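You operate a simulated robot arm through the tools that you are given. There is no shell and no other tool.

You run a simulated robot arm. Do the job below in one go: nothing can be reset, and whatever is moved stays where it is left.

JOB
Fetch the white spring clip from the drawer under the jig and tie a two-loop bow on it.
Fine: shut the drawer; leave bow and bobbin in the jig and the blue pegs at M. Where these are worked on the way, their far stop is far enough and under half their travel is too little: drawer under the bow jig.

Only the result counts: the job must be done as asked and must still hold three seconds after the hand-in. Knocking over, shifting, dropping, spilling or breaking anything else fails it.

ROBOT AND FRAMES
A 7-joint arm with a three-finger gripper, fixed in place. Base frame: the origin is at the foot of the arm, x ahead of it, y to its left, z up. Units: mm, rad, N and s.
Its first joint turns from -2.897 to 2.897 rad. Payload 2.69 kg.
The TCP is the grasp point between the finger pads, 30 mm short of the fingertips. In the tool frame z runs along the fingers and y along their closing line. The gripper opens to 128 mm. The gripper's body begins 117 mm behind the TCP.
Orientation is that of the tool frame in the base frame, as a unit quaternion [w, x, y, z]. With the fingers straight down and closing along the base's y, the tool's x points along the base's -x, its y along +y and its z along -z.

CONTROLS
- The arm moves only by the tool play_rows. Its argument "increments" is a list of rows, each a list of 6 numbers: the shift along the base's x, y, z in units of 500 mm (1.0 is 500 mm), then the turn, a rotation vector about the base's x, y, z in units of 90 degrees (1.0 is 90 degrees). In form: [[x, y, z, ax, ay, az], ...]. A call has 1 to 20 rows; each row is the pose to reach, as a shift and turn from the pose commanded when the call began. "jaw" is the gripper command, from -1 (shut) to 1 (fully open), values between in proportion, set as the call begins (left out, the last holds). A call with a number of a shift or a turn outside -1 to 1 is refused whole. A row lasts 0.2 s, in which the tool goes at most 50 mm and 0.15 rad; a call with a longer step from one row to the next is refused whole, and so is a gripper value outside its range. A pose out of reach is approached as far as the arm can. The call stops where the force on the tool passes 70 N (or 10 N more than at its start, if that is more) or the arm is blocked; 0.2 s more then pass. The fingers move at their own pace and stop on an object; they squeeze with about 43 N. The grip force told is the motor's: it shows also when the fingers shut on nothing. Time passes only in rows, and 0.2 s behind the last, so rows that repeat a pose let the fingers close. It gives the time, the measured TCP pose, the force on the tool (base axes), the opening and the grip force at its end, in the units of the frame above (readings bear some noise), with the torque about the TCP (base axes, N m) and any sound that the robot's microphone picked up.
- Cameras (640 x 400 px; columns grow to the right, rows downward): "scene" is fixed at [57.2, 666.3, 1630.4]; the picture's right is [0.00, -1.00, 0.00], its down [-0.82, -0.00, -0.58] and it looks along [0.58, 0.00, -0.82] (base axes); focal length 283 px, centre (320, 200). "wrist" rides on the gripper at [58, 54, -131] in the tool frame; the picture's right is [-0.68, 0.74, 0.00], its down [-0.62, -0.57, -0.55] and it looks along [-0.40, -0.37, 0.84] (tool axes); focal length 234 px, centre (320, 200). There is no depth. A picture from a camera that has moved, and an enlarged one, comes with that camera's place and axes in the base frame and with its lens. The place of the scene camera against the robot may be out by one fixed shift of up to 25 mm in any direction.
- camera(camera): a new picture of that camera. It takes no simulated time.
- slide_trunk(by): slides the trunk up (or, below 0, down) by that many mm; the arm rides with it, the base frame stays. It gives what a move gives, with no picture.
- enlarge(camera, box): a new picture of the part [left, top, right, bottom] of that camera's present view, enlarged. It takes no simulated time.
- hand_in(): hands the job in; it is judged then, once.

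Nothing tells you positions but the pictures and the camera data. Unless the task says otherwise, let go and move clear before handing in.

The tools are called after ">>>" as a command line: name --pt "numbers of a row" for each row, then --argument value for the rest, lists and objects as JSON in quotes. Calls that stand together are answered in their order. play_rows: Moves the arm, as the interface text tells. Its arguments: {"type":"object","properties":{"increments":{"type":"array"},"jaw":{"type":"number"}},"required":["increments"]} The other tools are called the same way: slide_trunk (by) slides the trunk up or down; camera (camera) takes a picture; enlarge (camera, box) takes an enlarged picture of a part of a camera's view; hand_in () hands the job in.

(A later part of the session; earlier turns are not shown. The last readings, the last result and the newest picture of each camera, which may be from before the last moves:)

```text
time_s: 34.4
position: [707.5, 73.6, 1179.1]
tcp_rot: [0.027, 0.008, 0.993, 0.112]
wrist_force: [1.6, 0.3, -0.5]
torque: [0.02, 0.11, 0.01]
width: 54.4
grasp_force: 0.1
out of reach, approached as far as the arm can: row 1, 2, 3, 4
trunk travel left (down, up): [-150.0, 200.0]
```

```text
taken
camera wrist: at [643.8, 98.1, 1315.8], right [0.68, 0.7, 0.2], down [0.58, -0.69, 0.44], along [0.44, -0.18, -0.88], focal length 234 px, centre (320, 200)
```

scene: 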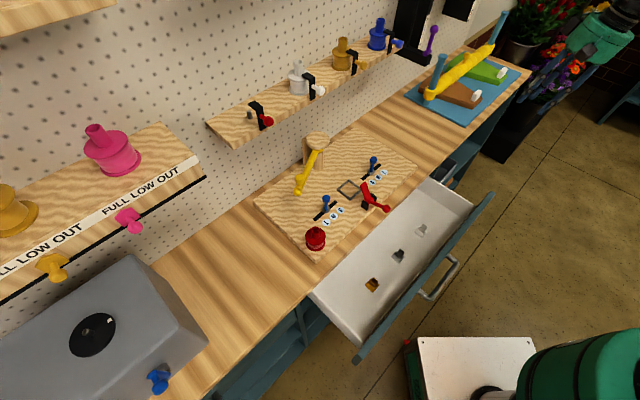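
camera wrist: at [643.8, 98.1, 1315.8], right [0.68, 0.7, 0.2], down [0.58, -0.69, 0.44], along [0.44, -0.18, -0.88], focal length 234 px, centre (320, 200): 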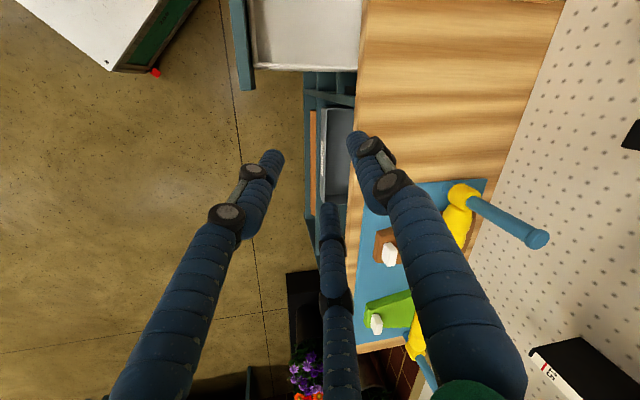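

The tool still has a 13° tilt error. I'll test whether turning the yaw toward the closing-along-v orientation frees the joint.

>>> play_rows --pt "0 0 0 -0.0203 0.0148 -0.0813" --pt "0 0 0 -0.0407 0.0296 -0.1627" --pt "0 0 0 -0.061 0.0443 -0.244" --pt "0 0 0 -0.0813 0.0591 -0.3253" --pt "0 0 0 -0.1017 0.0739 -0.4067" --pt "0 0 0 -0.122 0.0887 -0.488"

>>> camera --camera "scene"

```text
time_s: 35.8
position: [707.1, 73.4, 1181.1]
tcp_rot: [0.028, 0.008, 0.993, 0.112]
wrist_force: [0.0, -0.1, 0.0]
torque: [-0.02, 0.04, 0.01]
width: 54.4
grasp_force: 0.0
out of reach, approached as far as the arm can: row 1, 2, 3, 4, 5, 6
trunk travel left (down, up): [-150.0, 200.0]
```

```text
taken
```

scene: 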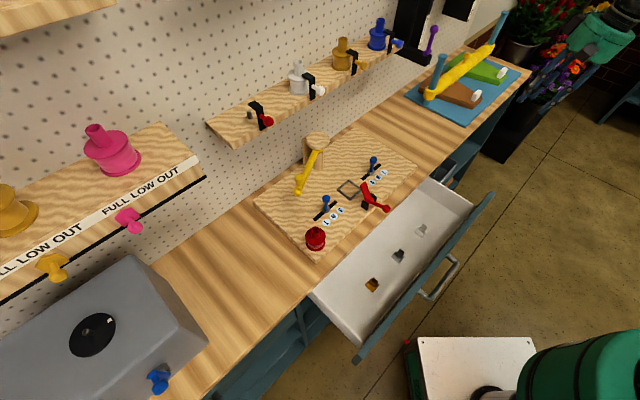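

Turning negative is completely blocked, so a wrist joint is on its stop in that direction. I'll try turning positive instead.

>>> play_rows --pt "0 0 0 -0.02 0 0.085" --pt "0 0 0 -0.04 -0.005 0.17" --pt "0 0 0 -0.065 -0.01 0.255" --pt "0 0 0 -0.09 -0.015 0.34" --pt "0 0 0 -0.12 -0.02 0.42" --pt "0 0 0 -0.1497 -0.0223 0.508"

>>> camera --camera "scene"

```text
time_s: 37.2
position: [693.2, 72.6, 1151.4]
tcp_rot: [0.062, -0.38, 0.918, 0.092]
wrist_force: [-0.4, -0.4, -0.2]
torque: [0.0, -0.02, 0.0]
width: 54.6
grasp_force: 0.1
out of reach, approached as far as the arm can: row 1, 2, 3, 4, 5, 6
trunk travel left (down, up): [-150.0, 200.0]
```

```text
taken
```

scene: 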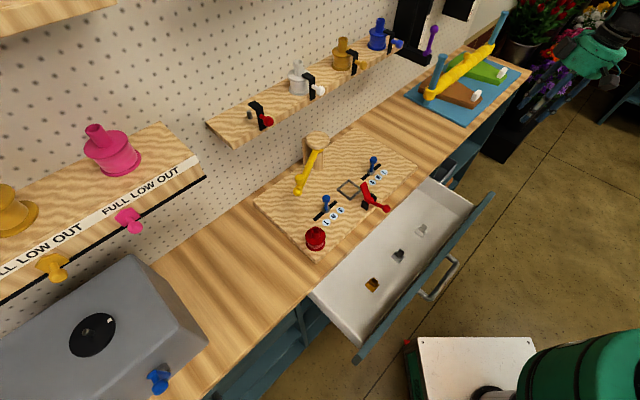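

Positive yaw works. Next I'll test whether the tool can come to vertical at a closer, lower point in free space.

>>> play_rows --pt "-0.06 0.01 -0.05 -0.046 0.01 0" --pt "-0.12 0.02 -0.1 -0.092 0.02 0" --pt "-0.18 0.03 -0.12 -0.138 0.028 0" --pt "-0.24 0.04 -0.14 -0.138 0.028 0"

>>> camera --camera "scene"

```text
time_s: 38.2
position: [622.4, 83.1, 1032.8]
tcp_rot: [0.044, -0.377, 0.923, 0.068]
wrist_force: [3.1, 1.0, 0.7]
torque: [-0.08, 0.26, 0.02]
width: 54.3
grasp_force: 0.0
out of reach, approached as far as the arm can: row 1, 2, 3, 4
trunk travel left (down, up): [-150.0, 200.0]
```

```text
taken
```

scene: 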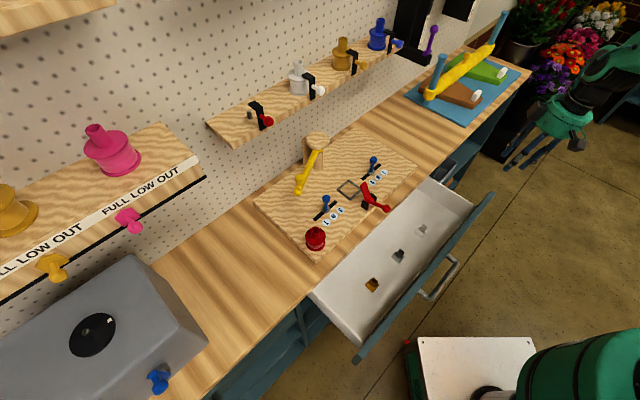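

A wrist joint seems to be sitting at its stop, left over from the earlier tilt. I'll retrace back to the tilted pose in front of the drawer, where the arm moved freely, and unwind from there.

>>> play_rows --pt "-0.043 0.03 -0.005 0.051 0.0062 -0.0667" --pt "-0.087 0.061 -0.01 0.1019 0.0123 -0.1334" --pt "-0.13 0.091 -0.015 0.1529 0.0185 -0.2002" --pt "-0.174 0.121 -0.02 0.2039 0.0246 -0.2669" --pt "-0.217 0.152 -0.025 0.2548 0.0308 -0.3336" --pt "-0.26 0.182 -0.03 0.3058 0.0369 -0.4003" --pt "-0.304 0.212 -0.036 0.3568 0.0431 -0.4671" --pt "-0.347 0.242 -0.041 0.4078 0.0492 -0.5338" --pt "-0.391 0.273 -0.046 0.4587 0.0554 -0.6005" --pt "-0.434 0.303 -0.051 0.5097 0.0615 -0.6672" --pt "-0.477 0.333 -0.056 0.5607 0.0677 -0.734" --pt "-0.521 0.364 -0.061 0.6116 0.0738 -0.8007" --pt "-0.564 0.394 -0.066 0.6626 0.08 -0.8674"

>>> camera --camera "scene"

```text
time_s: 41.0
position: [338.5, 282.2, 999.2]
tcp_rot: [0.192, 0.331, 0.8, 0.463]
wrist_force: [0.5, -0.6, 0.4]
torque: [-0.02, 0.02, -0.03]
width: 54.4
grasp_force: 0.1
trunk travel left (down, up): [-150.0, 200.0]
```

```text
taken
```

scene: 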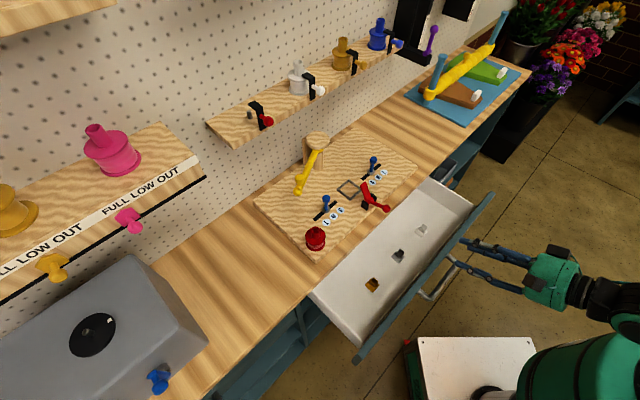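

That pose was reached cleanly. Now I'll bring the tool to vertical by reversing only the tilt, with no yaw change.

>>> play_rows --pt "0.015 0.015 0.02 -0.0589 0.0589 0" --pt "0.03 0.03 0.04 -0.1179 0.1179 0" --pt "0.045 0.045 0.06 -0.1768 0.1768 0" --pt "0.06 0.06 0.08 -0.2357 0.2357 0" --pt "0.075 0.075 0.1 -0.2946 0.2946 0" --pt "0.09 0.09 0.12 -0.3536 0.3536 0" --pt "0.105 0.105 0.13 -0.4125 0.4125 0" --pt "0.12 0.12 0.14 -0.4714 0.4714 0"

>>> camera --camera "scene"

>>> camera --camera "wrist"

```text
time_s: 42.8
position: [398.0, 341.1, 1067.2]
tcp_rot: [0.001, 0.383, 0.924, -0.001]
wrist_force: [-0.2, -0.3, 0.7]
torque: [0.03, -0.02, -0.03]
width: 54.3
grasp_force: 0.0
out of reach, approached as far as the arm can: row 5
trunk travel left (down, up): [-150.0, 200.0]
```

```text
taken
```

scene: 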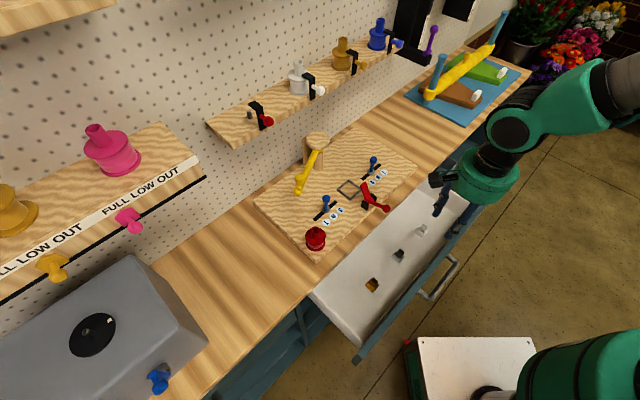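

```text
taken
camera wrist: at [395.7, 421.0, 1199.4], right [1.0, 0.04, 0.0], down [0.03, -0.83, 0.55], along [0.02, -0.55, -0.84], focal length 234 px, centre (320, 200)
```

wrist: 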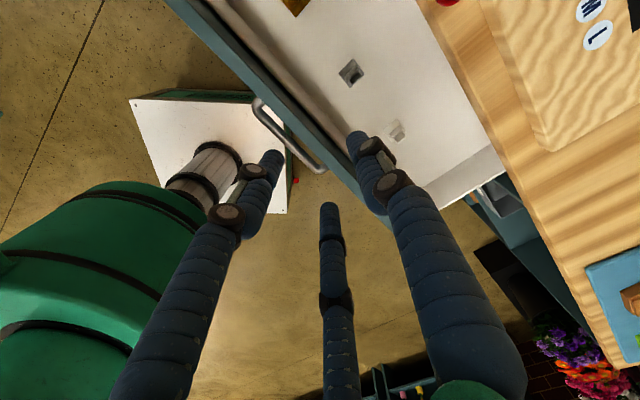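

The tool is vertical again and tracking well. The clip and the drawer floor appear to be around z≈715–735. I'll move over the clip for a closer look.

>>> play_rows --pt "0.05 -0.015 -0.03 0 0 0" --pt "0.1 -0.03 -0.06 0 0 0" --pt "0.15 -0.045 -0.09 0 0 0" --pt "0.2 -0.06 -0.12 0 0 0" --pt "0.25 -0.075 -0.15 0 0 0" --pt "0.3 -0.09 -0.18 0 0 0"

>>> camera --camera "wrist"

>>> camera --camera "scene"

```text
time_s: 44.2
position: [548.3, 298.0, 977.9]
tcp_rot: [0.001, 0.383, 0.924, 0.001]
wrist_force: [-0.4, -0.6, 0.3]
torque: [0.01, -0.03, 0.01]
width: 54.6
grasp_force: 0.2
trunk travel left (down, up): [-150.0, 200.0]
```

```text
taken
camera wrist: at [545.1, 376.7, 1109.3], right [1.0, 0.04, 0.0], down [0.03, -0.84, 0.55], along [0.03, -0.55, -0.84], focal length 234 px, centre (320, 200)
```

wrist: 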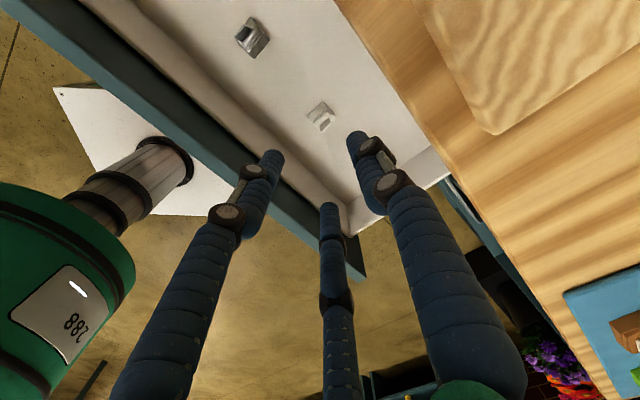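

```text
taken
```

scene: 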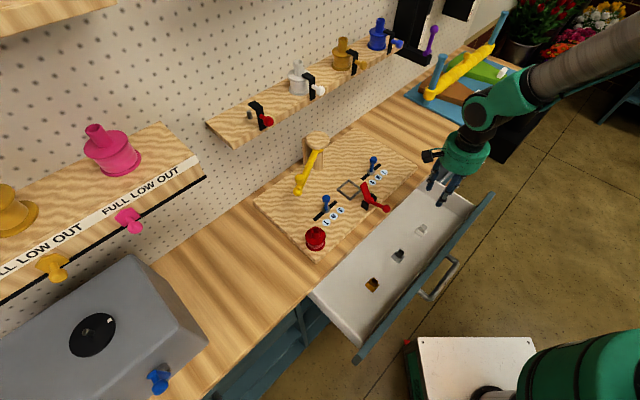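

>>> enlarge --camera "wrist" --box '[290, 90, 354, 140]'

>>> enlarge --camera "wrist" --box '[220, 5, 300, 65]'

>>> enlarge --camera "scene" --box '[395, 200, 455, 260]'

```text
8.00 times, centred on (322, 115) of wrist
camera zoom: at [545.1, 376.7, 1109.3], right [1.0, 0.04, 0.0], down [0.03, -0.84, 0.55], along [0.03, -0.55, -0.84], focal length 1873 px, centre (304, 880)
```

zoom: 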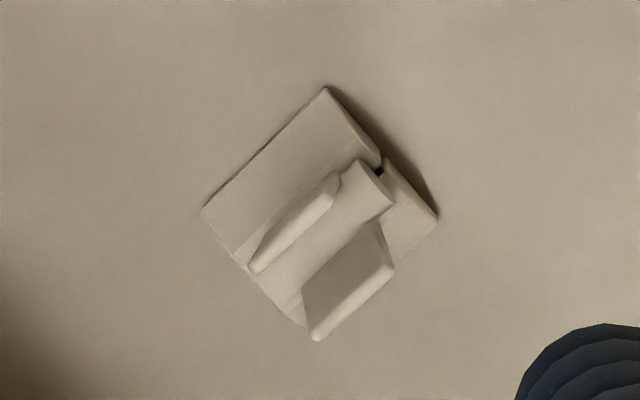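

```text
6.67 times, centred on (260, 35) of wrist
camera zoom: at [545.1, 376.7, 1109.3], right [1.0, 0.04, 0.0], down [0.03, -0.84, 0.55], along [0.03, -0.55, -0.84], focal length 1561 px, centre (720, 1300)
```

zoom: 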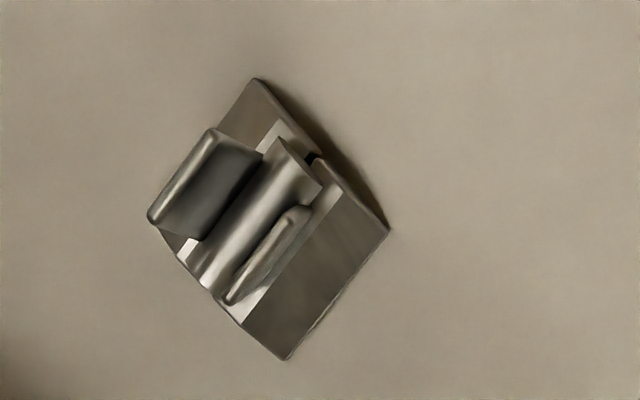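

```text
6.67 times, centred on (425, 230) of scene
camera zoom: at [57.2, 666.3, 1630.4], right [0.0, -1.0, 0.0], down [-0.82, 0.0, -0.58], along [0.58, 0.0, -0.82], focal length 1889 px, centre (-380, 0)
```

zoom: 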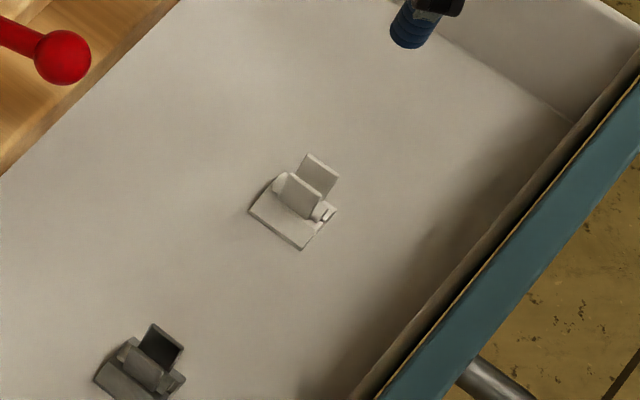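

The white clip has a 33 mm square base with two wings, each about 21 mm wide along v and about 19 mm apart at the top. It sits near (552, 288), mid-height z≈735. I'll descend partway over it and check.

>>> play_rows --pt "0.003 -0.01 -0.07 0 0 0" --pt "0.007 -0.021 -0.14 0 0 0" --pt "0.007 -0.021 -0.216 0 0 0"

>>> camera --camera "wrist"

>>> camera --camera "scene"

```text
time_s: 45.0
position: [553.3, 287.1, 870.1]
tcp_rot: [0.001, 0.384, 0.923, 0.001]
wrist_force: [1.1, -0.3, 0.0]
torque: [-0.03, -0.04, 0.04]
width: 54.4
grasp_force: 0.1
trunk travel left (down, up): [-150.0, 200.0]
```

```text
taken
camera wrist: at [550.5, 366.2, 1001.9], right [1.0, 0.04, 0.0], down [0.03, -0.84, 0.55], along [0.02, -0.55, -0.84], focal length 234 px, centre (320, 200)
```

wrist: 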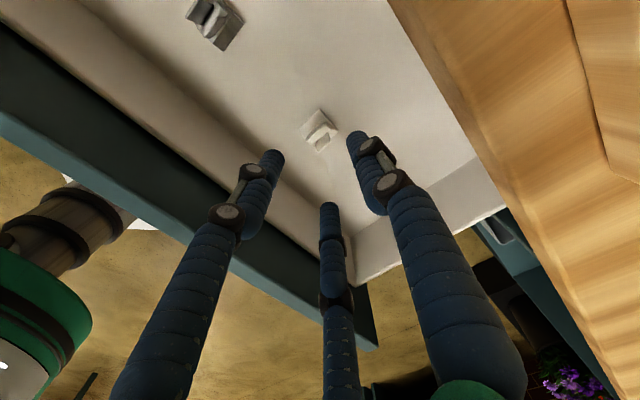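

```text
taken
```

scene: 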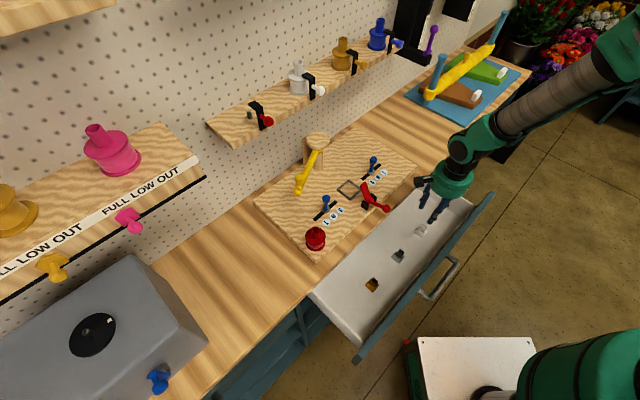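

>>> enlarge --camera "wrist" --box '[280, 100, 360, 165]'

```text
6.15 times, centred on (320, 132) of wrist
camera zoom: at [550.5, 366.2, 1001.9], right [1.0, 0.04, 0.0], down [0.03, -0.84, 0.55], along [0.02, -0.55, -0.84], focal length 1441 px, centre (320, 615)
```

zoom: 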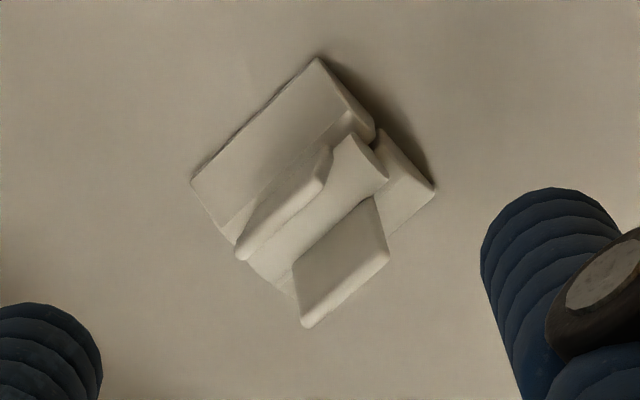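

The clip's centre is at (552, 287.4), its base plate at z≈734 and the wing tops at z≈770. I'll descend so the fingertips straddle the wings.

>>> play_rows --pt "-0.001 0 -0.06 0 0 0" --pt "-0.002 0 -0.12 0 0 0" --pt "-0.002 0 -0.16 0 0 0" --pt "-0.002 0 -0.19 0 0 0"

>>> camera --camera "wrist"

>>> camera --camera "scene"

```text
time_s: 46.0
position: [552.3, 286.7, 777.4]
tcp_rot: [0.002, 0.382, 0.924, 0.002]
wrist_force: [0.3, 0.3, -0.2]
torque: [-0.01, -0.02, -0.06]
width: 54.4
grasp_force: 0.1
trunk travel left (down, up): [-150.0, 200.0]
```

```text
taken
camera wrist: at [548.7, 365.7, 909.1], right [1.0, 0.04, 0.0], down [0.03, -0.84, 0.55], along [0.03, -0.55, -0.84], focal length 234 px, centre (320, 200)
```

wrist: 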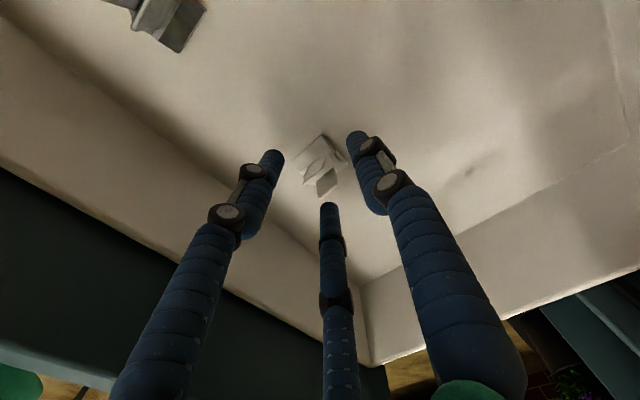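

```text
taken
```

scene: 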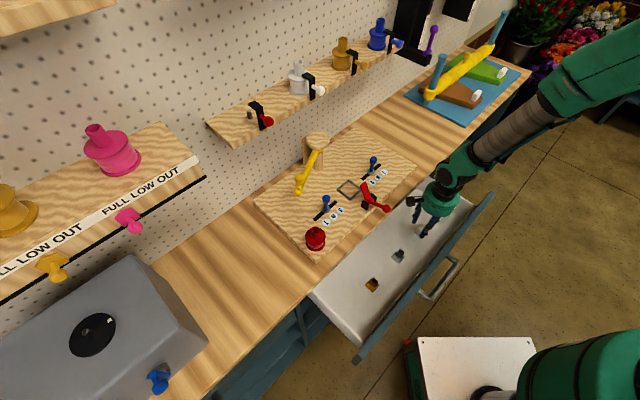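

The clip is centred between the fingers. I'll lower another 5 mm and close.

>>> play_rows --pt "0 0 -0.01 0 0 0" --pt "0 0 -0.01 0 0 0"

>>> play_rows --pt "0 0 0 0 0 0" --pt "0 0 0 0 0 0" --pt "0 0 0 0 0 0" --jaw -1

>>> camera --camera "wrist"

>>> enlarge --camera "wrist" --box '[240, 90, 400, 240]'

```text
time_s: 46.6
position: [552.0, 287.9, 772.3]
tcp_rot: [0.002, 0.383, 0.924, 0.001]
wrist_force: [-0.9, 1.2, -0.7]
torque: [0.0, 0.01, -0.03]
width: 54.3
grasp_force: 0.1
trunk travel left (down, up): [-150.0, 200.0]
```

```text
time_s: 47.4
position: [552.5, 286.1, 772.8]
tcp_rot: [0.001, 0.382, 0.924, 0.0]
wrist_force: [-0.1, 0.1, -1.5]
torque: [0.01, 0.05, -0.05]
width: 22.1
grasp_force: 43.0
trunk travel left (down, up): [-150.0, 200.0]
```

```text
taken
camera wrist: at [548.4, 365.7, 904.0], right [1.0, 0.04, 0.0], down [0.03, -0.84, 0.55], along [0.03, -0.55, -0.84], focal length 234 px, centre (320, 200)
```

wrist: 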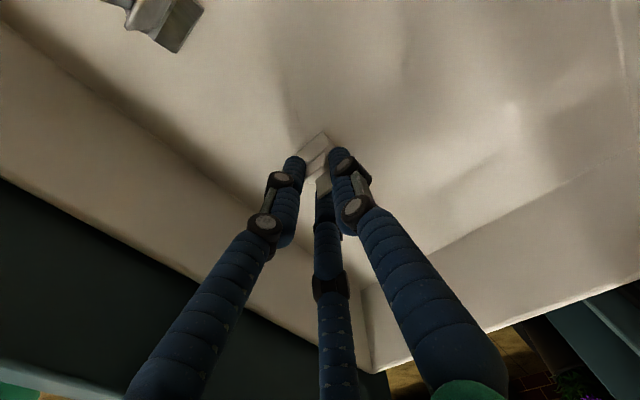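

```text
2.67 times, centred on (320, 165) of wrist
camera zoom: at [548.4, 365.7, 904.0], right [1.0, 0.04, 0.0], down [0.03, -0.84, 0.55], along [0.03, -0.55, -0.84], focal length 624 px, centre (320, 293)
```

zoom: 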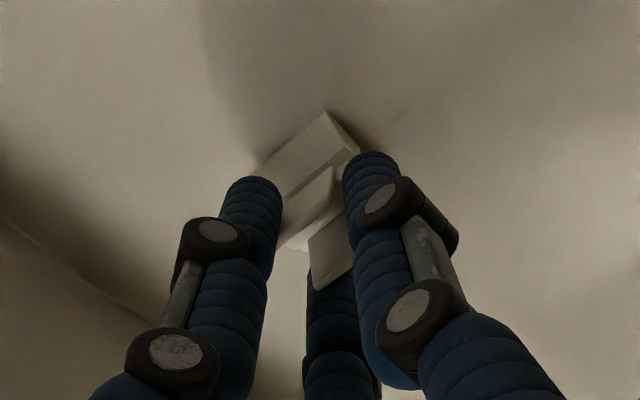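

The grip holds at a width of 22.1 mm, which matches the wings. I'll lift straight up and then check the clip.

>>> play_rows --pt "0 0 0.04 0 0 0" --pt "0 0 0.12 0 0 0" --pt "0 0 0.21 0 0 0" --pt "0 0 0.3 0 0 0" --pt "0 0 0.39 0 0 0" --pt "0 0 0.48 0 0 0" --pt "0 0 0.57 0 0 0" --pt "0 0 0.636 0 0 0"

>>> camera --camera "wrist"

>>> camera --camera "scene"

```text
time_s: 49.2
position: [551.3, 287.1, 1090.5]
tcp_rot: [0.001, 0.384, 0.923, 0.0]
wrist_force: [0.3, 0.9, 0.2]
torque: [0.0, -0.02, 0.0]
width: 21.6
grasp_force: 43.7
trunk travel left (down, up): [-150.0, 200.0]
```

```text
taken
camera wrist: at [548.6, 365.3, 1221.9], right [1.0, 0.04, 0.0], down [0.03, -0.84, 0.55], along [0.02, -0.55, -0.84], focal length 234 px, centre (320, 200)
```

wrist: 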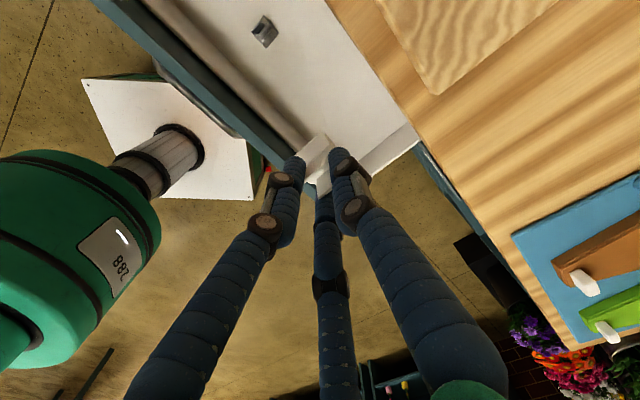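

```text
taken
```

scene: 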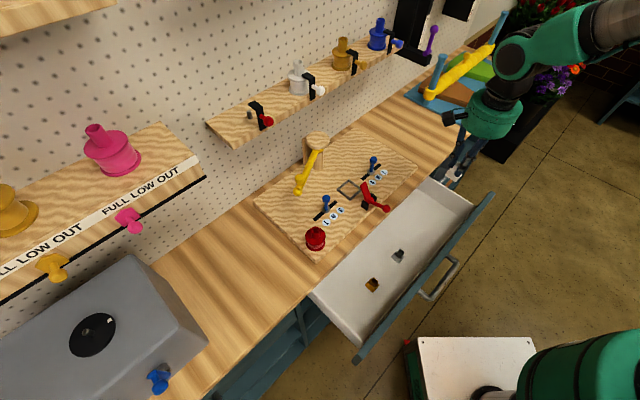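

The clip is held. Next I'll carry it over the jig, hovering high above the seat.

>>> play_rows --pt "0.012 0.085 0 0 0 0" --pt "0.024 0.17 0 0 0 0" --pt "0.036 0.255 0 0 0 0" --pt "0.048 0.34 0 0 0 0" --pt "0.06 0.425 0 0 0 0" --pt "0.072 0.5 0 0 0 0" --pt "0.076 0.54 0 0 0 0" --pt "0.076 0.54 0 0 0 0"

>>> camera --camera "wrist"

>>> camera --camera "scene"

```text
time_s: 51.0
position: [590.5, 558.1, 1089.8]
tcp_rot: [0.001, 0.384, 0.923, 0.0]
wrist_force: [0.4, 0.4, -0.6]
torque: [0.03, -0.01, -0.01]
width: 21.8
grasp_force: 42.9
trunk travel left (down, up): [-150.0, 200.0]
```

```text
taken
camera wrist: at [588.0, 636.7, 1221.6], right [1.0, 0.04, 0.0], down [0.03, -0.84, 0.55], along [0.02, -0.55, -0.84], focal length 234 px, centre (320, 200)
```

wrist: 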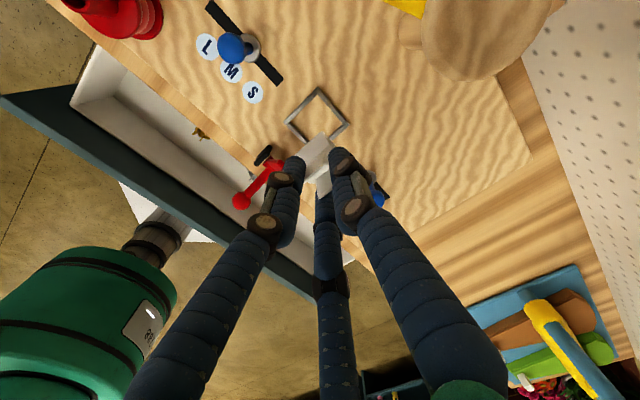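

```text
taken
```

scene: 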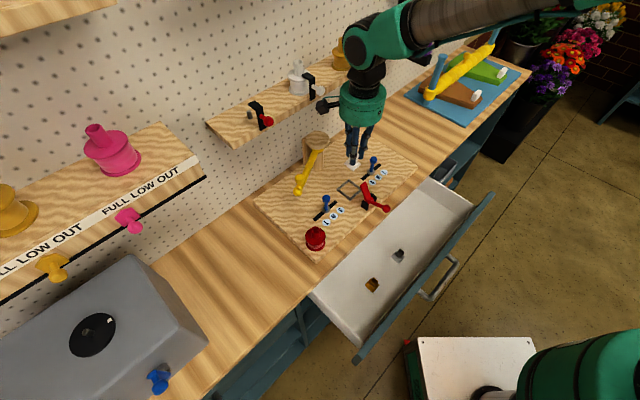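

>>> enlarge --camera "wrist" --box '[270, 75, 366, 165]'

>>> enlarge --camera "scene" --box '[300, 110, 410, 220]'

```text
4.44 times, centred on (318, 120) of wrist
camera zoom: at [588.0, 636.7, 1221.6], right [1.0, 0.04, 0.0], down [0.03, -0.84, 0.55], along [0.02, -0.55, -0.84], focal length 1041 px, centre (329, 556)
```

zoom: 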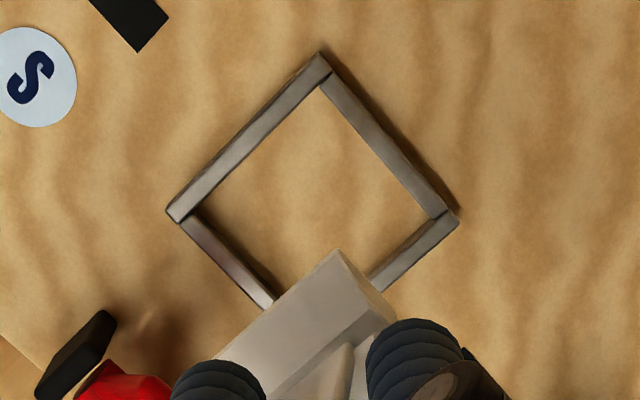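

```text
3.64 times, centred on (355, 165) of scene
camera zoom: at [57.2, 666.3, 1630.4], right [0.0, -1.0, 0.0], down [-0.82, 0.0, -0.58], along [0.58, 0.0, -0.82], focal length 1030 px, centre (193, 327)
```

zoom: 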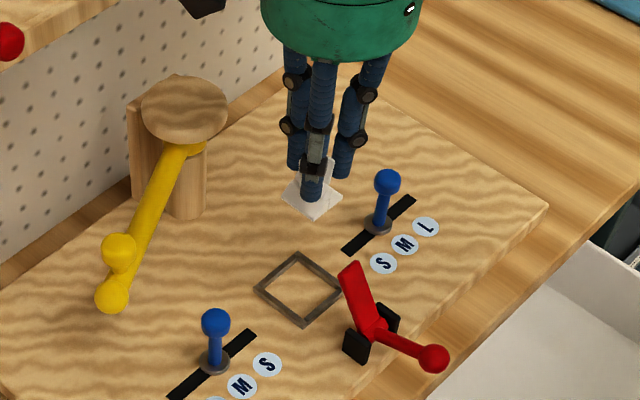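

The seat frame is about 49 mm inside, centred near (588, 557.5, 923), so the 33 mm clip base has room. I'll start descending toward it.

>>> play_rows --pt "-0.004 -0.001 -0.06 0 0 0" --pt "-0.004 -0.001 -0.12 0 0 0" --pt "-0.004 -0.001 -0.17 0 0 0" --pt "-0.004 -0.001 -0.2 0 0 0"

>>> camera --camera "wrist"

>>> enlarge --camera "wrist" --box '[240, 90, 400, 230]'

>>> enlarge --camera "scene" --box '[300, 110, 410, 220]'

```text
time_s: 52.0
position: [588.3, 556.0, 990.7]
tcp_rot: [0.002, 0.384, 0.923, 0.001]
wrist_force: [0.0, 0.6, -0.9]
torque: [0.02, -0.02, 0.02]
width: 22.0
grasp_force: 42.7
trunk travel left (down, up): [-150.0, 200.0]
```

```text
taken
camera wrist: at [585.5, 634.4, 1122.4], right [1.0, 0.04, 0.0], down [0.03, -0.84, 0.55], along [0.03, -0.55, -0.84], focal length 234 px, centre (320, 200)
```

wrist: 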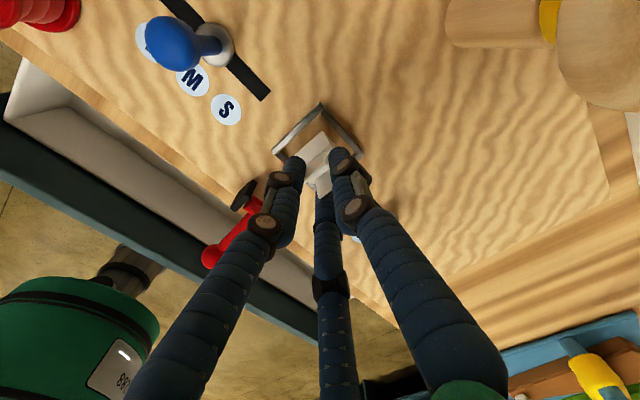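

```text
2.86 times, centred on (320, 160) of wrist
camera zoom: at [585.5, 634.4, 1122.4], right [1.0, 0.04, 0.0], down [0.03, -0.84, 0.55], along [0.03, -0.55, -0.84], focal length 669 px, centre (320, 314)
```

zoom: 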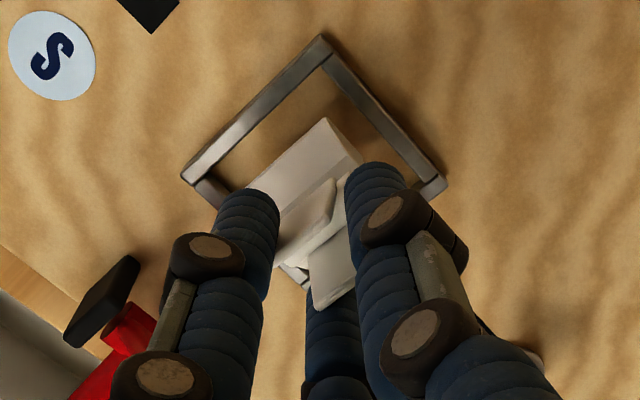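

```text
3.64 times, centred on (355, 165) of scene
camera zoom: at [57.2, 666.3, 1630.4], right [0.0, -1.0, 0.0], down [-0.82, 0.0, -0.58], along [0.58, 0.0, -0.82], focal length 1030 px, centre (193, 327)
```

zoom: 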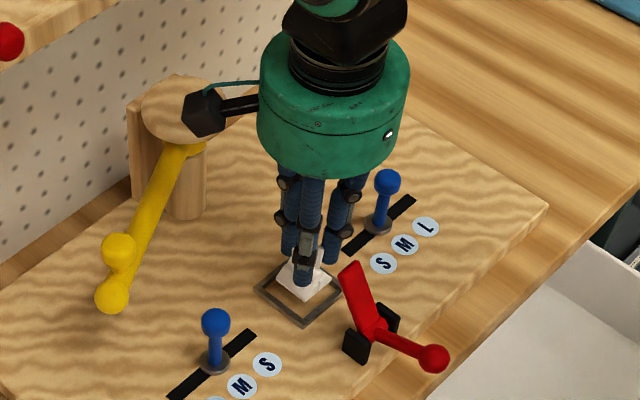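

The clip is over the seat. I'll lower the last part in small steps and watch for contact.

>>> play_rows --pt "0 0.001 -0.012 0 0 0" --pt "0 0.002 -0.024 0 0 0" --pt "0 0.002 -0.032 0 0 0"

>>> play_rows --pt "0 0 -0.004 0 0 0" --pt "0 0 -0.008 0 0 0"

>>> enlarge --camera "wrist" --box '[240, 90, 400, 230]'

>>> enlarge --camera "scene" --box '[310, 140, 390, 220]'

```text
time_s: 52.8
position: [588.0, 557.8, 978.3]
tcp_rot: [0.002, 0.382, 0.924, 0.002]
wrist_force: [-0.4, -1.8, 15.6]
torque: [-0.37, -0.13, 0.03]
width: 21.8
grasp_force: 42.8
trunk travel left (down, up): [-150.0, 200.0]
```

```text
time_s: 53.4
position: [588.0, 558.1, 975.8]
tcp_rot: [0.003, 0.383, 0.924, 0.004]
wrist_force: [-2.3, -5.3, 49.4]
torque: [-0.32, 0.43, 0.02]
width: 22.2
grasp_force: 42.6
trunk travel left (down, up): [-150.0, 200.0]
```

```text
2.86 times, centred on (320, 160) of wrist
camera zoom: at [584.4, 636.1, 1107.7], right [1.0, 0.04, 0.01], down [0.03, -0.84, 0.54], along [0.03, -0.54, -0.84], focal length 669 px, centre (320, 314)
```

zoom: 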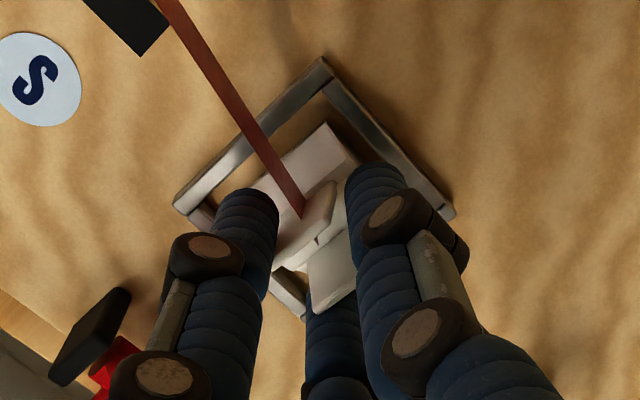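

```text
5.00 times, centred on (350, 180) of scene
camera zoom: at [57.2, 666.3, 1630.4], right [0.0, -1.0, 0.0], down [-0.82, 0.0, -0.58], along [0.58, 0.0, -0.82], focal length 1416 px, centre (170, 300)
```

zoom: 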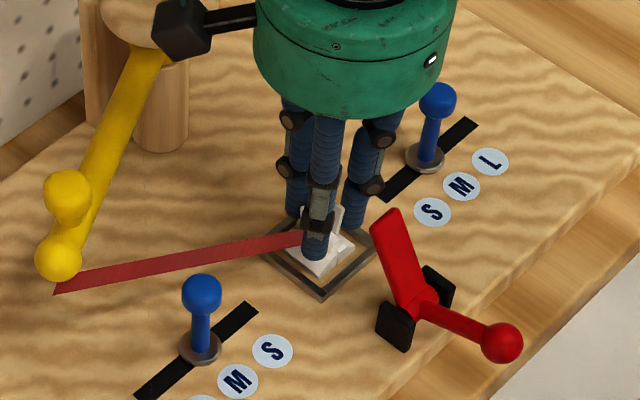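

A ribbon now runs from the yellow arm's tip to the clip, so the clip has registered in the seat. I'll ease off the pressure, open the jaws a little and rise.

>>> play_rows --pt "0 0 0.006 0 0 0" --pt "0 0 0.012 0 0 0"

>>> play_rows --pt "0 0 0 0 0 0" --pt "0 0 0 0 0 0" --jaw -0.4

>>> enlarge --camera "wrist" --box '[240, 90, 400, 230]'

```text
time_s: 54.0
position: [586.8, 557.5, 974.1]
tcp_rot: [0.001, 0.383, 0.924, 0.001]
wrist_force: [5.1, 6.2, 24.6]
torque: [0.33, -0.3, 0.02]
width: 21.8
grasp_force: 43.9
trunk travel left (down, up): [-150.0, 200.0]
```

```text
time_s: 54.6
position: [587.5, 558.0, 975.5]
tcp_rot: [0.002, 0.383, 0.924, 0.0]
wrist_force: [-0.5, -0.3, 0.2]
torque: [0.03, 0.0, 0.0]
width: 38.5
grasp_force: 0.1
trunk travel left (down, up): [-150.0, 200.0]
```

```text
2.86 times, centred on (320, 160) of wrist
camera zoom: at [584.5, 635.7, 1106.6], right [1.0, 0.04, 0.0], down [0.03, -0.84, 0.55], along [0.02, -0.55, -0.84], focal length 669 px, centre (320, 314)
```

zoom: 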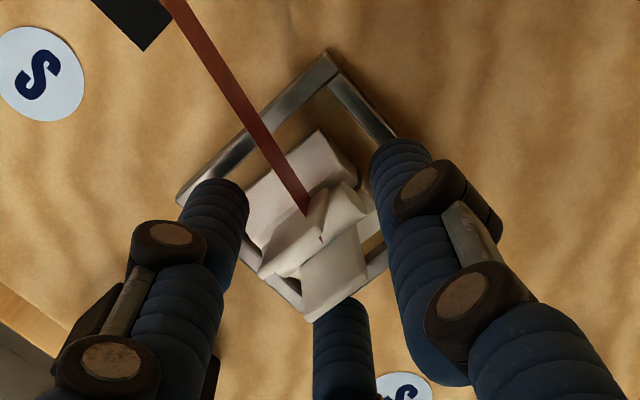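

The clip is released in the seat. I'll rise clear and take a look.

>>> play_rows --pt "0 0 0.03 0 0 0" --pt "0 0 0.1 0 0 0" --pt "0 0 0.18 0 0 0" --pt "0 0 0.26 0 0 0"

>>> camera --camera "wrist"

>>> enlarge --camera "scene" --box '[270, 120, 410, 240]'

>>> enlarge --camera "wrist" --box '[180, 30, 380, 200]'

```text
time_s: 55.6
position: [586.6, 557.6, 1104.3]
tcp_rot: [0.002, 0.384, 0.923, 0.001]
wrist_force: [-0.6, -0.8, -1.4]
torque: [0.03, 0.01, 0.03]
width: 38.3
grasp_force: 0.2
trunk travel left (down, up): [-150.0, 200.0]
```

```text
taken
camera wrist: at [584.7, 635.6, 1235.7], right [1.0, 0.04, 0.0], down [0.03, -0.84, 0.55], along [0.02, -0.55, -0.84], focal length 234 px, centre (320, 200)
```

wrist: 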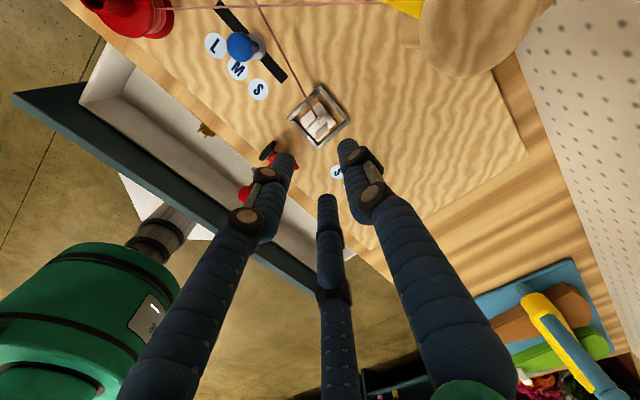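

```text
3.33 times, centred on (340, 180) of scene
camera zoom: at [57.2, 666.3, 1630.4], right [0.0, -1.0, 0.0], down [-0.82, 0.0, -0.58], along [0.58, 0.0, -0.82], focal length 944 px, centre (253, 267)
```

zoom: 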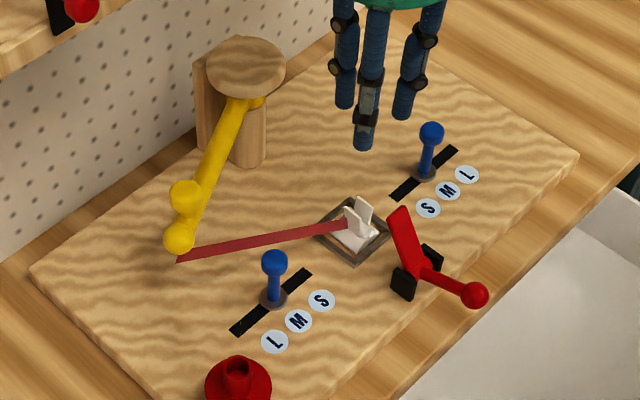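

```text
2.35 times, centred on (280, 115) of wrist
camera zoom: at [584.7, 635.6, 1235.7], right [1.0, 0.04, 0.0], down [0.03, -0.84, 0.55], along [0.02, -0.55, -0.84], focal length 551 px, centre (414, 400)
```

zoom: 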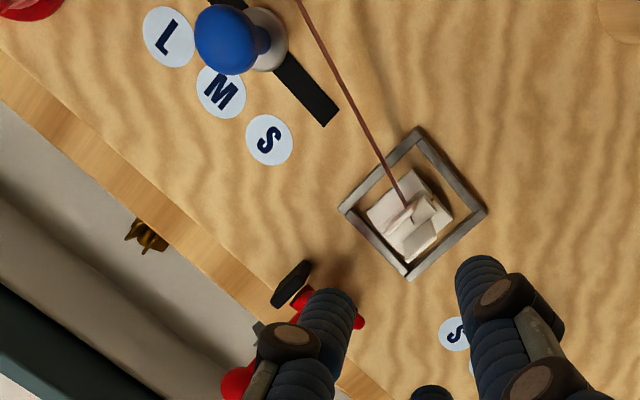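

The clip is seated, with ribbon running from the bobbin via the yellow arm's tip to the clip. The plan is to swing the yellow arm across and back for the two loops, then use the red lever to tie. To reach the arm's knob without touching the shelf, I'll tilt the hand 30° and hover near it.

>>> play_rows --pt "-0.034 0.045 0.006 0.0471 -0.0471 0" --pt "-0.067 0.09 0.013 0.0943 -0.0943 0" --pt "-0.1 0.136 0.02 0.1414 -0.1414 0" --pt "-0.134 0.181 0.026 0.1886 -0.1886 0" --pt "-0.168 0.226 0.032 0.2357 -0.2357 0"

>>> camera --camera "wrist"

>>> camera --camera "scene"

```text
time_s: 56.8
position: [502.5, 672.0, 1121.8]
tcp_rot: [0.1, 0.37, 0.891, 0.242]
wrist_force: [-0.5, -0.1, 0.2]
torque: [-0.01, 0.05, 0.0]
width: 38.2
grasp_force: 0.1
trunk travel left (down, up): [-150.0, 200.0]
```

```text
taken
camera wrist: at [448.4, 698.5, 1262.7], right [0.93, -0.03, 0.37], down [-0.11, -0.98, 0.19], along [0.36, -0.21, -0.91], focal length 234 px, centre (320, 200)
```

wrist: 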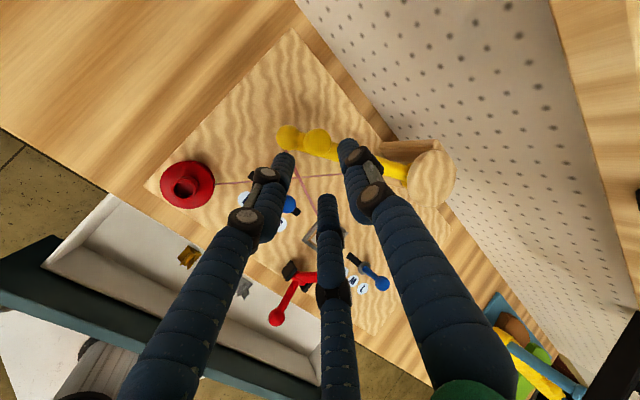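

```text
taken
```

scene: 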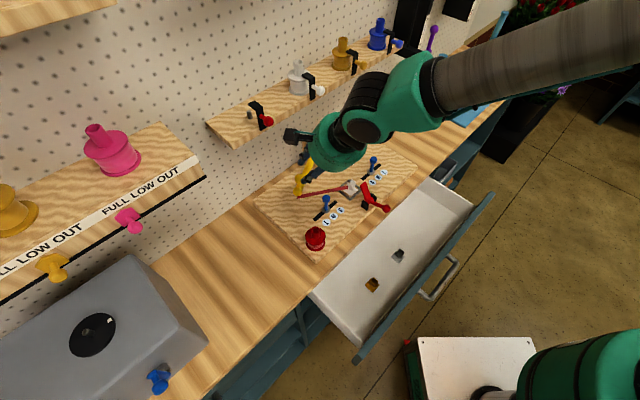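

>>> enlarge --camera "wrist" --box '[260, 110, 460, 230]'

>>> enlarge --camera "scene" --box '[270, 130, 400, 230]'

```text
3.20 times, centred on (360, 170) of wrist
camera zoom: at [448.4, 698.5, 1262.7], right [0.93, -0.03, 0.37], down [-0.11, -0.98, 0.19], along [0.36, -0.21, -0.91], focal length 749 px, centre (192, 296)
```

zoom: 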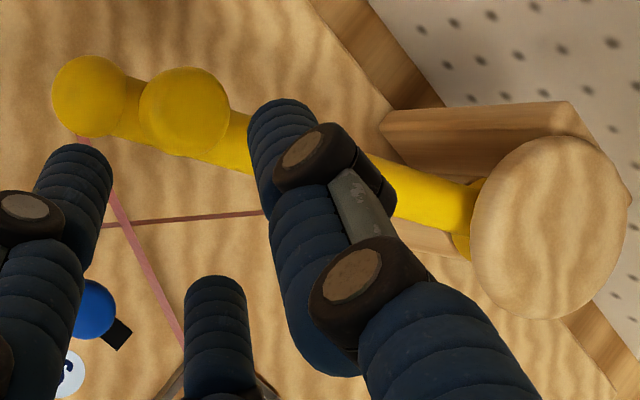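

```text
4.00 times, centred on (335, 180) of scene
camera zoom: at [57.2, 666.3, 1630.4], right [0.0, -1.0, 0.0], down [-0.82, 0.0, -0.58], along [0.58, 0.0, -0.82], focal length 1133 px, centre (260, 280)
```

zoom: 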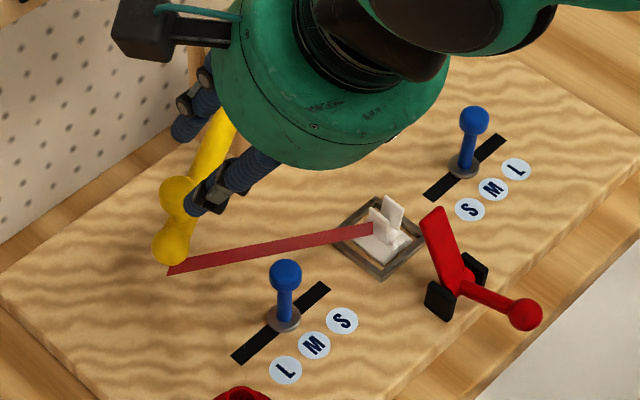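

The knob ball is about 27 mm across, centred at (533, 705, 1041), and the post axis is at u=24.4, v=952.8. The knob's swing radius is about 165 mm. I'll move in along the tool axis and grip the knob.

>>> play_rows --pt "0.01 0.012 -0.03 0 0 0" --pt "0.024 0.027 -0.065 0 0 0" --pt "0.038 0.042 -0.1 0 0 0" --pt "0.0476 0.053 -0.1286 0 0 0" --jaw -0.25

>>> enlarge --camera "wrist" --box '[220, 90, 460, 250]'

>>> enlarge --camera "scene" --box '[230, 80, 400, 230]'

```text
time_s: 57.8
position: [526.6, 698.1, 1061.6]
tcp_rot: [0.101, 0.369, 0.891, 0.243]
wrist_force: [-22.1, -12.1, 22.9]
torque: [-0.31, 1.18, 0.82]
width: 58.4
grasp_force: 7.4
trunk travel left (down, up): [-150.0, 200.0]
```

```text
2.50 times, centred on (340, 170) of wrist
camera zoom: at [471.7, 724.5, 1201.7], right [0.93, -0.03, 0.37], down [-0.11, -0.98, 0.19], along [0.36, -0.21, -0.91], focal length 585 px, centre (270, 275)
```

zoom: 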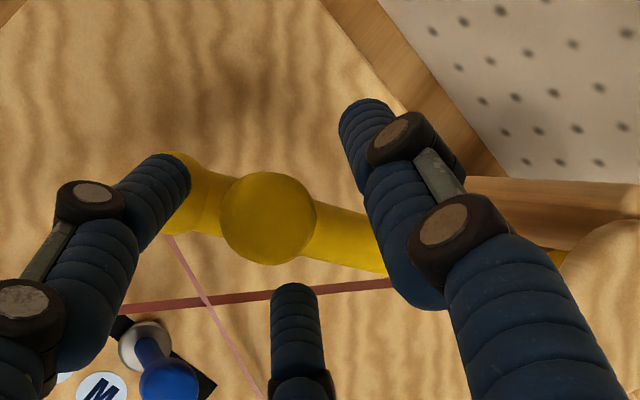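

```text
2.67 times, centred on (315, 155) of scene
camera zoom: at [57.2, 666.3, 1630.4], right [0.0, -1.0, 0.0], down [-0.82, 0.0, -0.58], along [0.58, 0.0, -0.82], focal length 756 px, centre (333, 320)
```

zoom: 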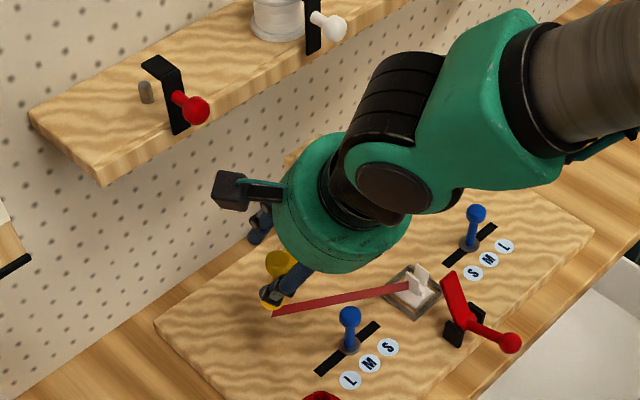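

The lower-left finger touched the arm's tip ball at about 33 N. Nothing has moved, and it also shows that the hand's three visible fingers are physical. I'll back off along the tool axis and narrow the opening.

>>> play_rows --pt "-0.011 -0.011 0.026 0 0 0" --pt "-0.021 -0.021 0.052 0 0 0"

>>> play_rows --pt "0 0 0 0 0 0" --pt "0 0 0 0 0 0" --jaw -0.36

>>> enlarge --camera "wrist" --box '[220, 90, 460, 250]'

```text
time_s: 58.4
position: [518.0, 684.7, 1081.6]
tcp_rot: [0.1, 0.37, 0.892, 0.24]
wrist_force: [-0.1, -0.2, -0.3]
torque: [0.0, 0.0, -0.03]
width: 48.1
grasp_force: 0.0
trunk travel left (down, up): [-150.0, 200.0]
```

```text
time_s: 59.0
position: [516.9, 686.4, 1082.3]
tcp_rot: [0.099, 0.37, 0.892, 0.24]
wrist_force: [0.2, -0.1, 1.2]
torque: [0.0, -0.02, 0.02]
width: 40.8
grasp_force: 0.0
trunk travel left (down, up): [-150.0, 200.0]
```

```text
2.50 times, centred on (340, 170) of wrist
camera zoom: at [463.5, 713.5, 1222.7], right [0.93, -0.03, 0.37], down [-0.11, -0.98, 0.19], along [0.36, -0.22, -0.91], focal length 585 px, centre (270, 275)
```

zoom: 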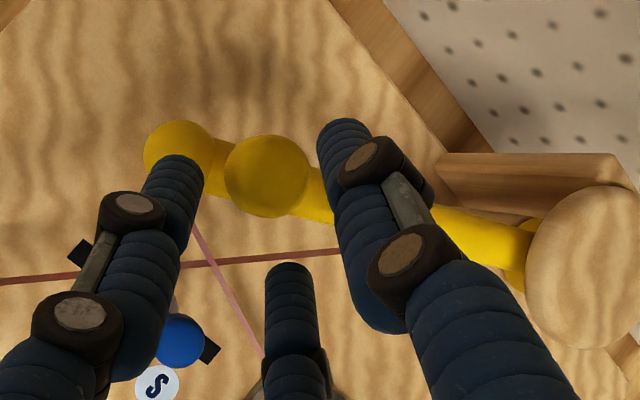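

>>> play_rows --pt "0.008 0.01 -0.02 0 0 0" --pt "0.017 0.0214 -0.042 0 0 0"

>>> enlarge --camera "wrist" --box '[220, 90, 460, 250]'

```text
time_s: 59.6
position: [526.5, 697.6, 1064.7]
tcp_rot: [0.1, 0.37, 0.891, 0.242]
wrist_force: [-8.7, -7.2, 12.3]
torque: [-0.15, 0.51, 0.18]
width: 41.8
grasp_force: 0.8
trunk travel left (down, up): [-150.0, 200.0]
```

```text
2.50 times, centred on (340, 170) of wrist
camera zoom: at [471.9, 723.7, 1204.4], right [0.93, -0.03, 0.37], down [-0.11, -0.98, 0.19], along [0.36, -0.22, -0.91], focal length 585 px, centre (270, 275)
```

zoom: 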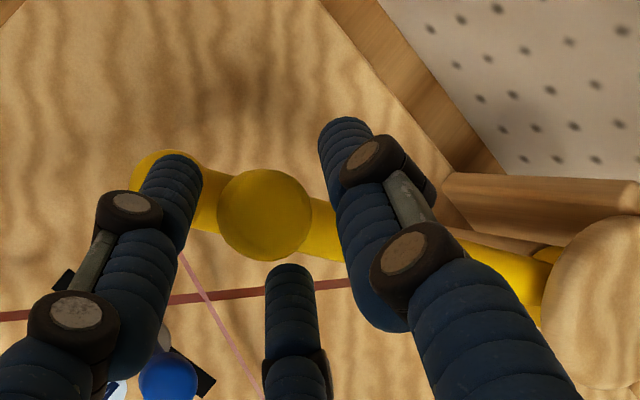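

There's still a light touch on the tip ball, but the knob sits well inside the three fingers. I'll close on it here.

>>> play_rows --pt "0 0 0 0 0 0" --pt "0 0 0 0 0 0" --pt "0 0 0 0 0 0" --jaw -1

>>> enlarge --camera "wrist" --box '[220, 90, 460, 250]'

>>> enlarge --camera "scene" --box '[230, 80, 400, 230]'

```text
time_s: 60.4
position: [526.0, 697.8, 1063.1]
tcp_rot: [0.1, 0.37, 0.892, 0.241]
wrist_force: [-17.7, 8.6, 10.2]
torque: [0.32, 0.21, 0.52]
width: 28.0
grasp_force: 44.3
trunk travel left (down, up): [-150.0, 200.0]
```

```text
2.50 times, centred on (340, 170) of wrist
camera zoom: at [470.9, 724.7, 1203.5], right [0.93, -0.03, 0.37], down [-0.11, -0.98, 0.19], along [0.36, -0.22, -0.91], focal length 585 px, centre (270, 275)
```

zoom: 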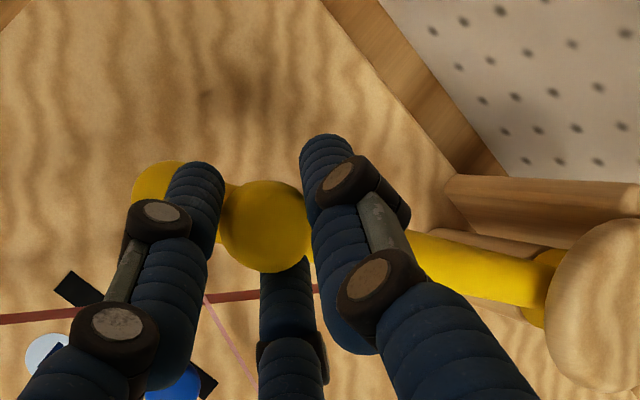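

```text
2.67 times, centred on (315, 155) of scene
camera zoom: at [57.2, 666.3, 1630.4], right [0.0, -1.0, 0.0], down [-0.82, 0.0, -0.58], along [0.58, 0.0, -0.82], focal length 756 px, centre (333, 320)
```

zoom: 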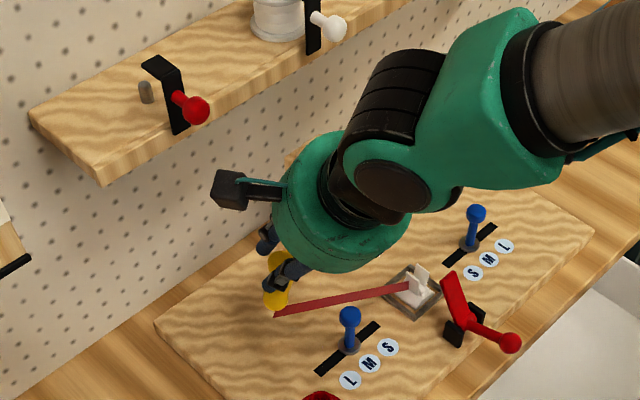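

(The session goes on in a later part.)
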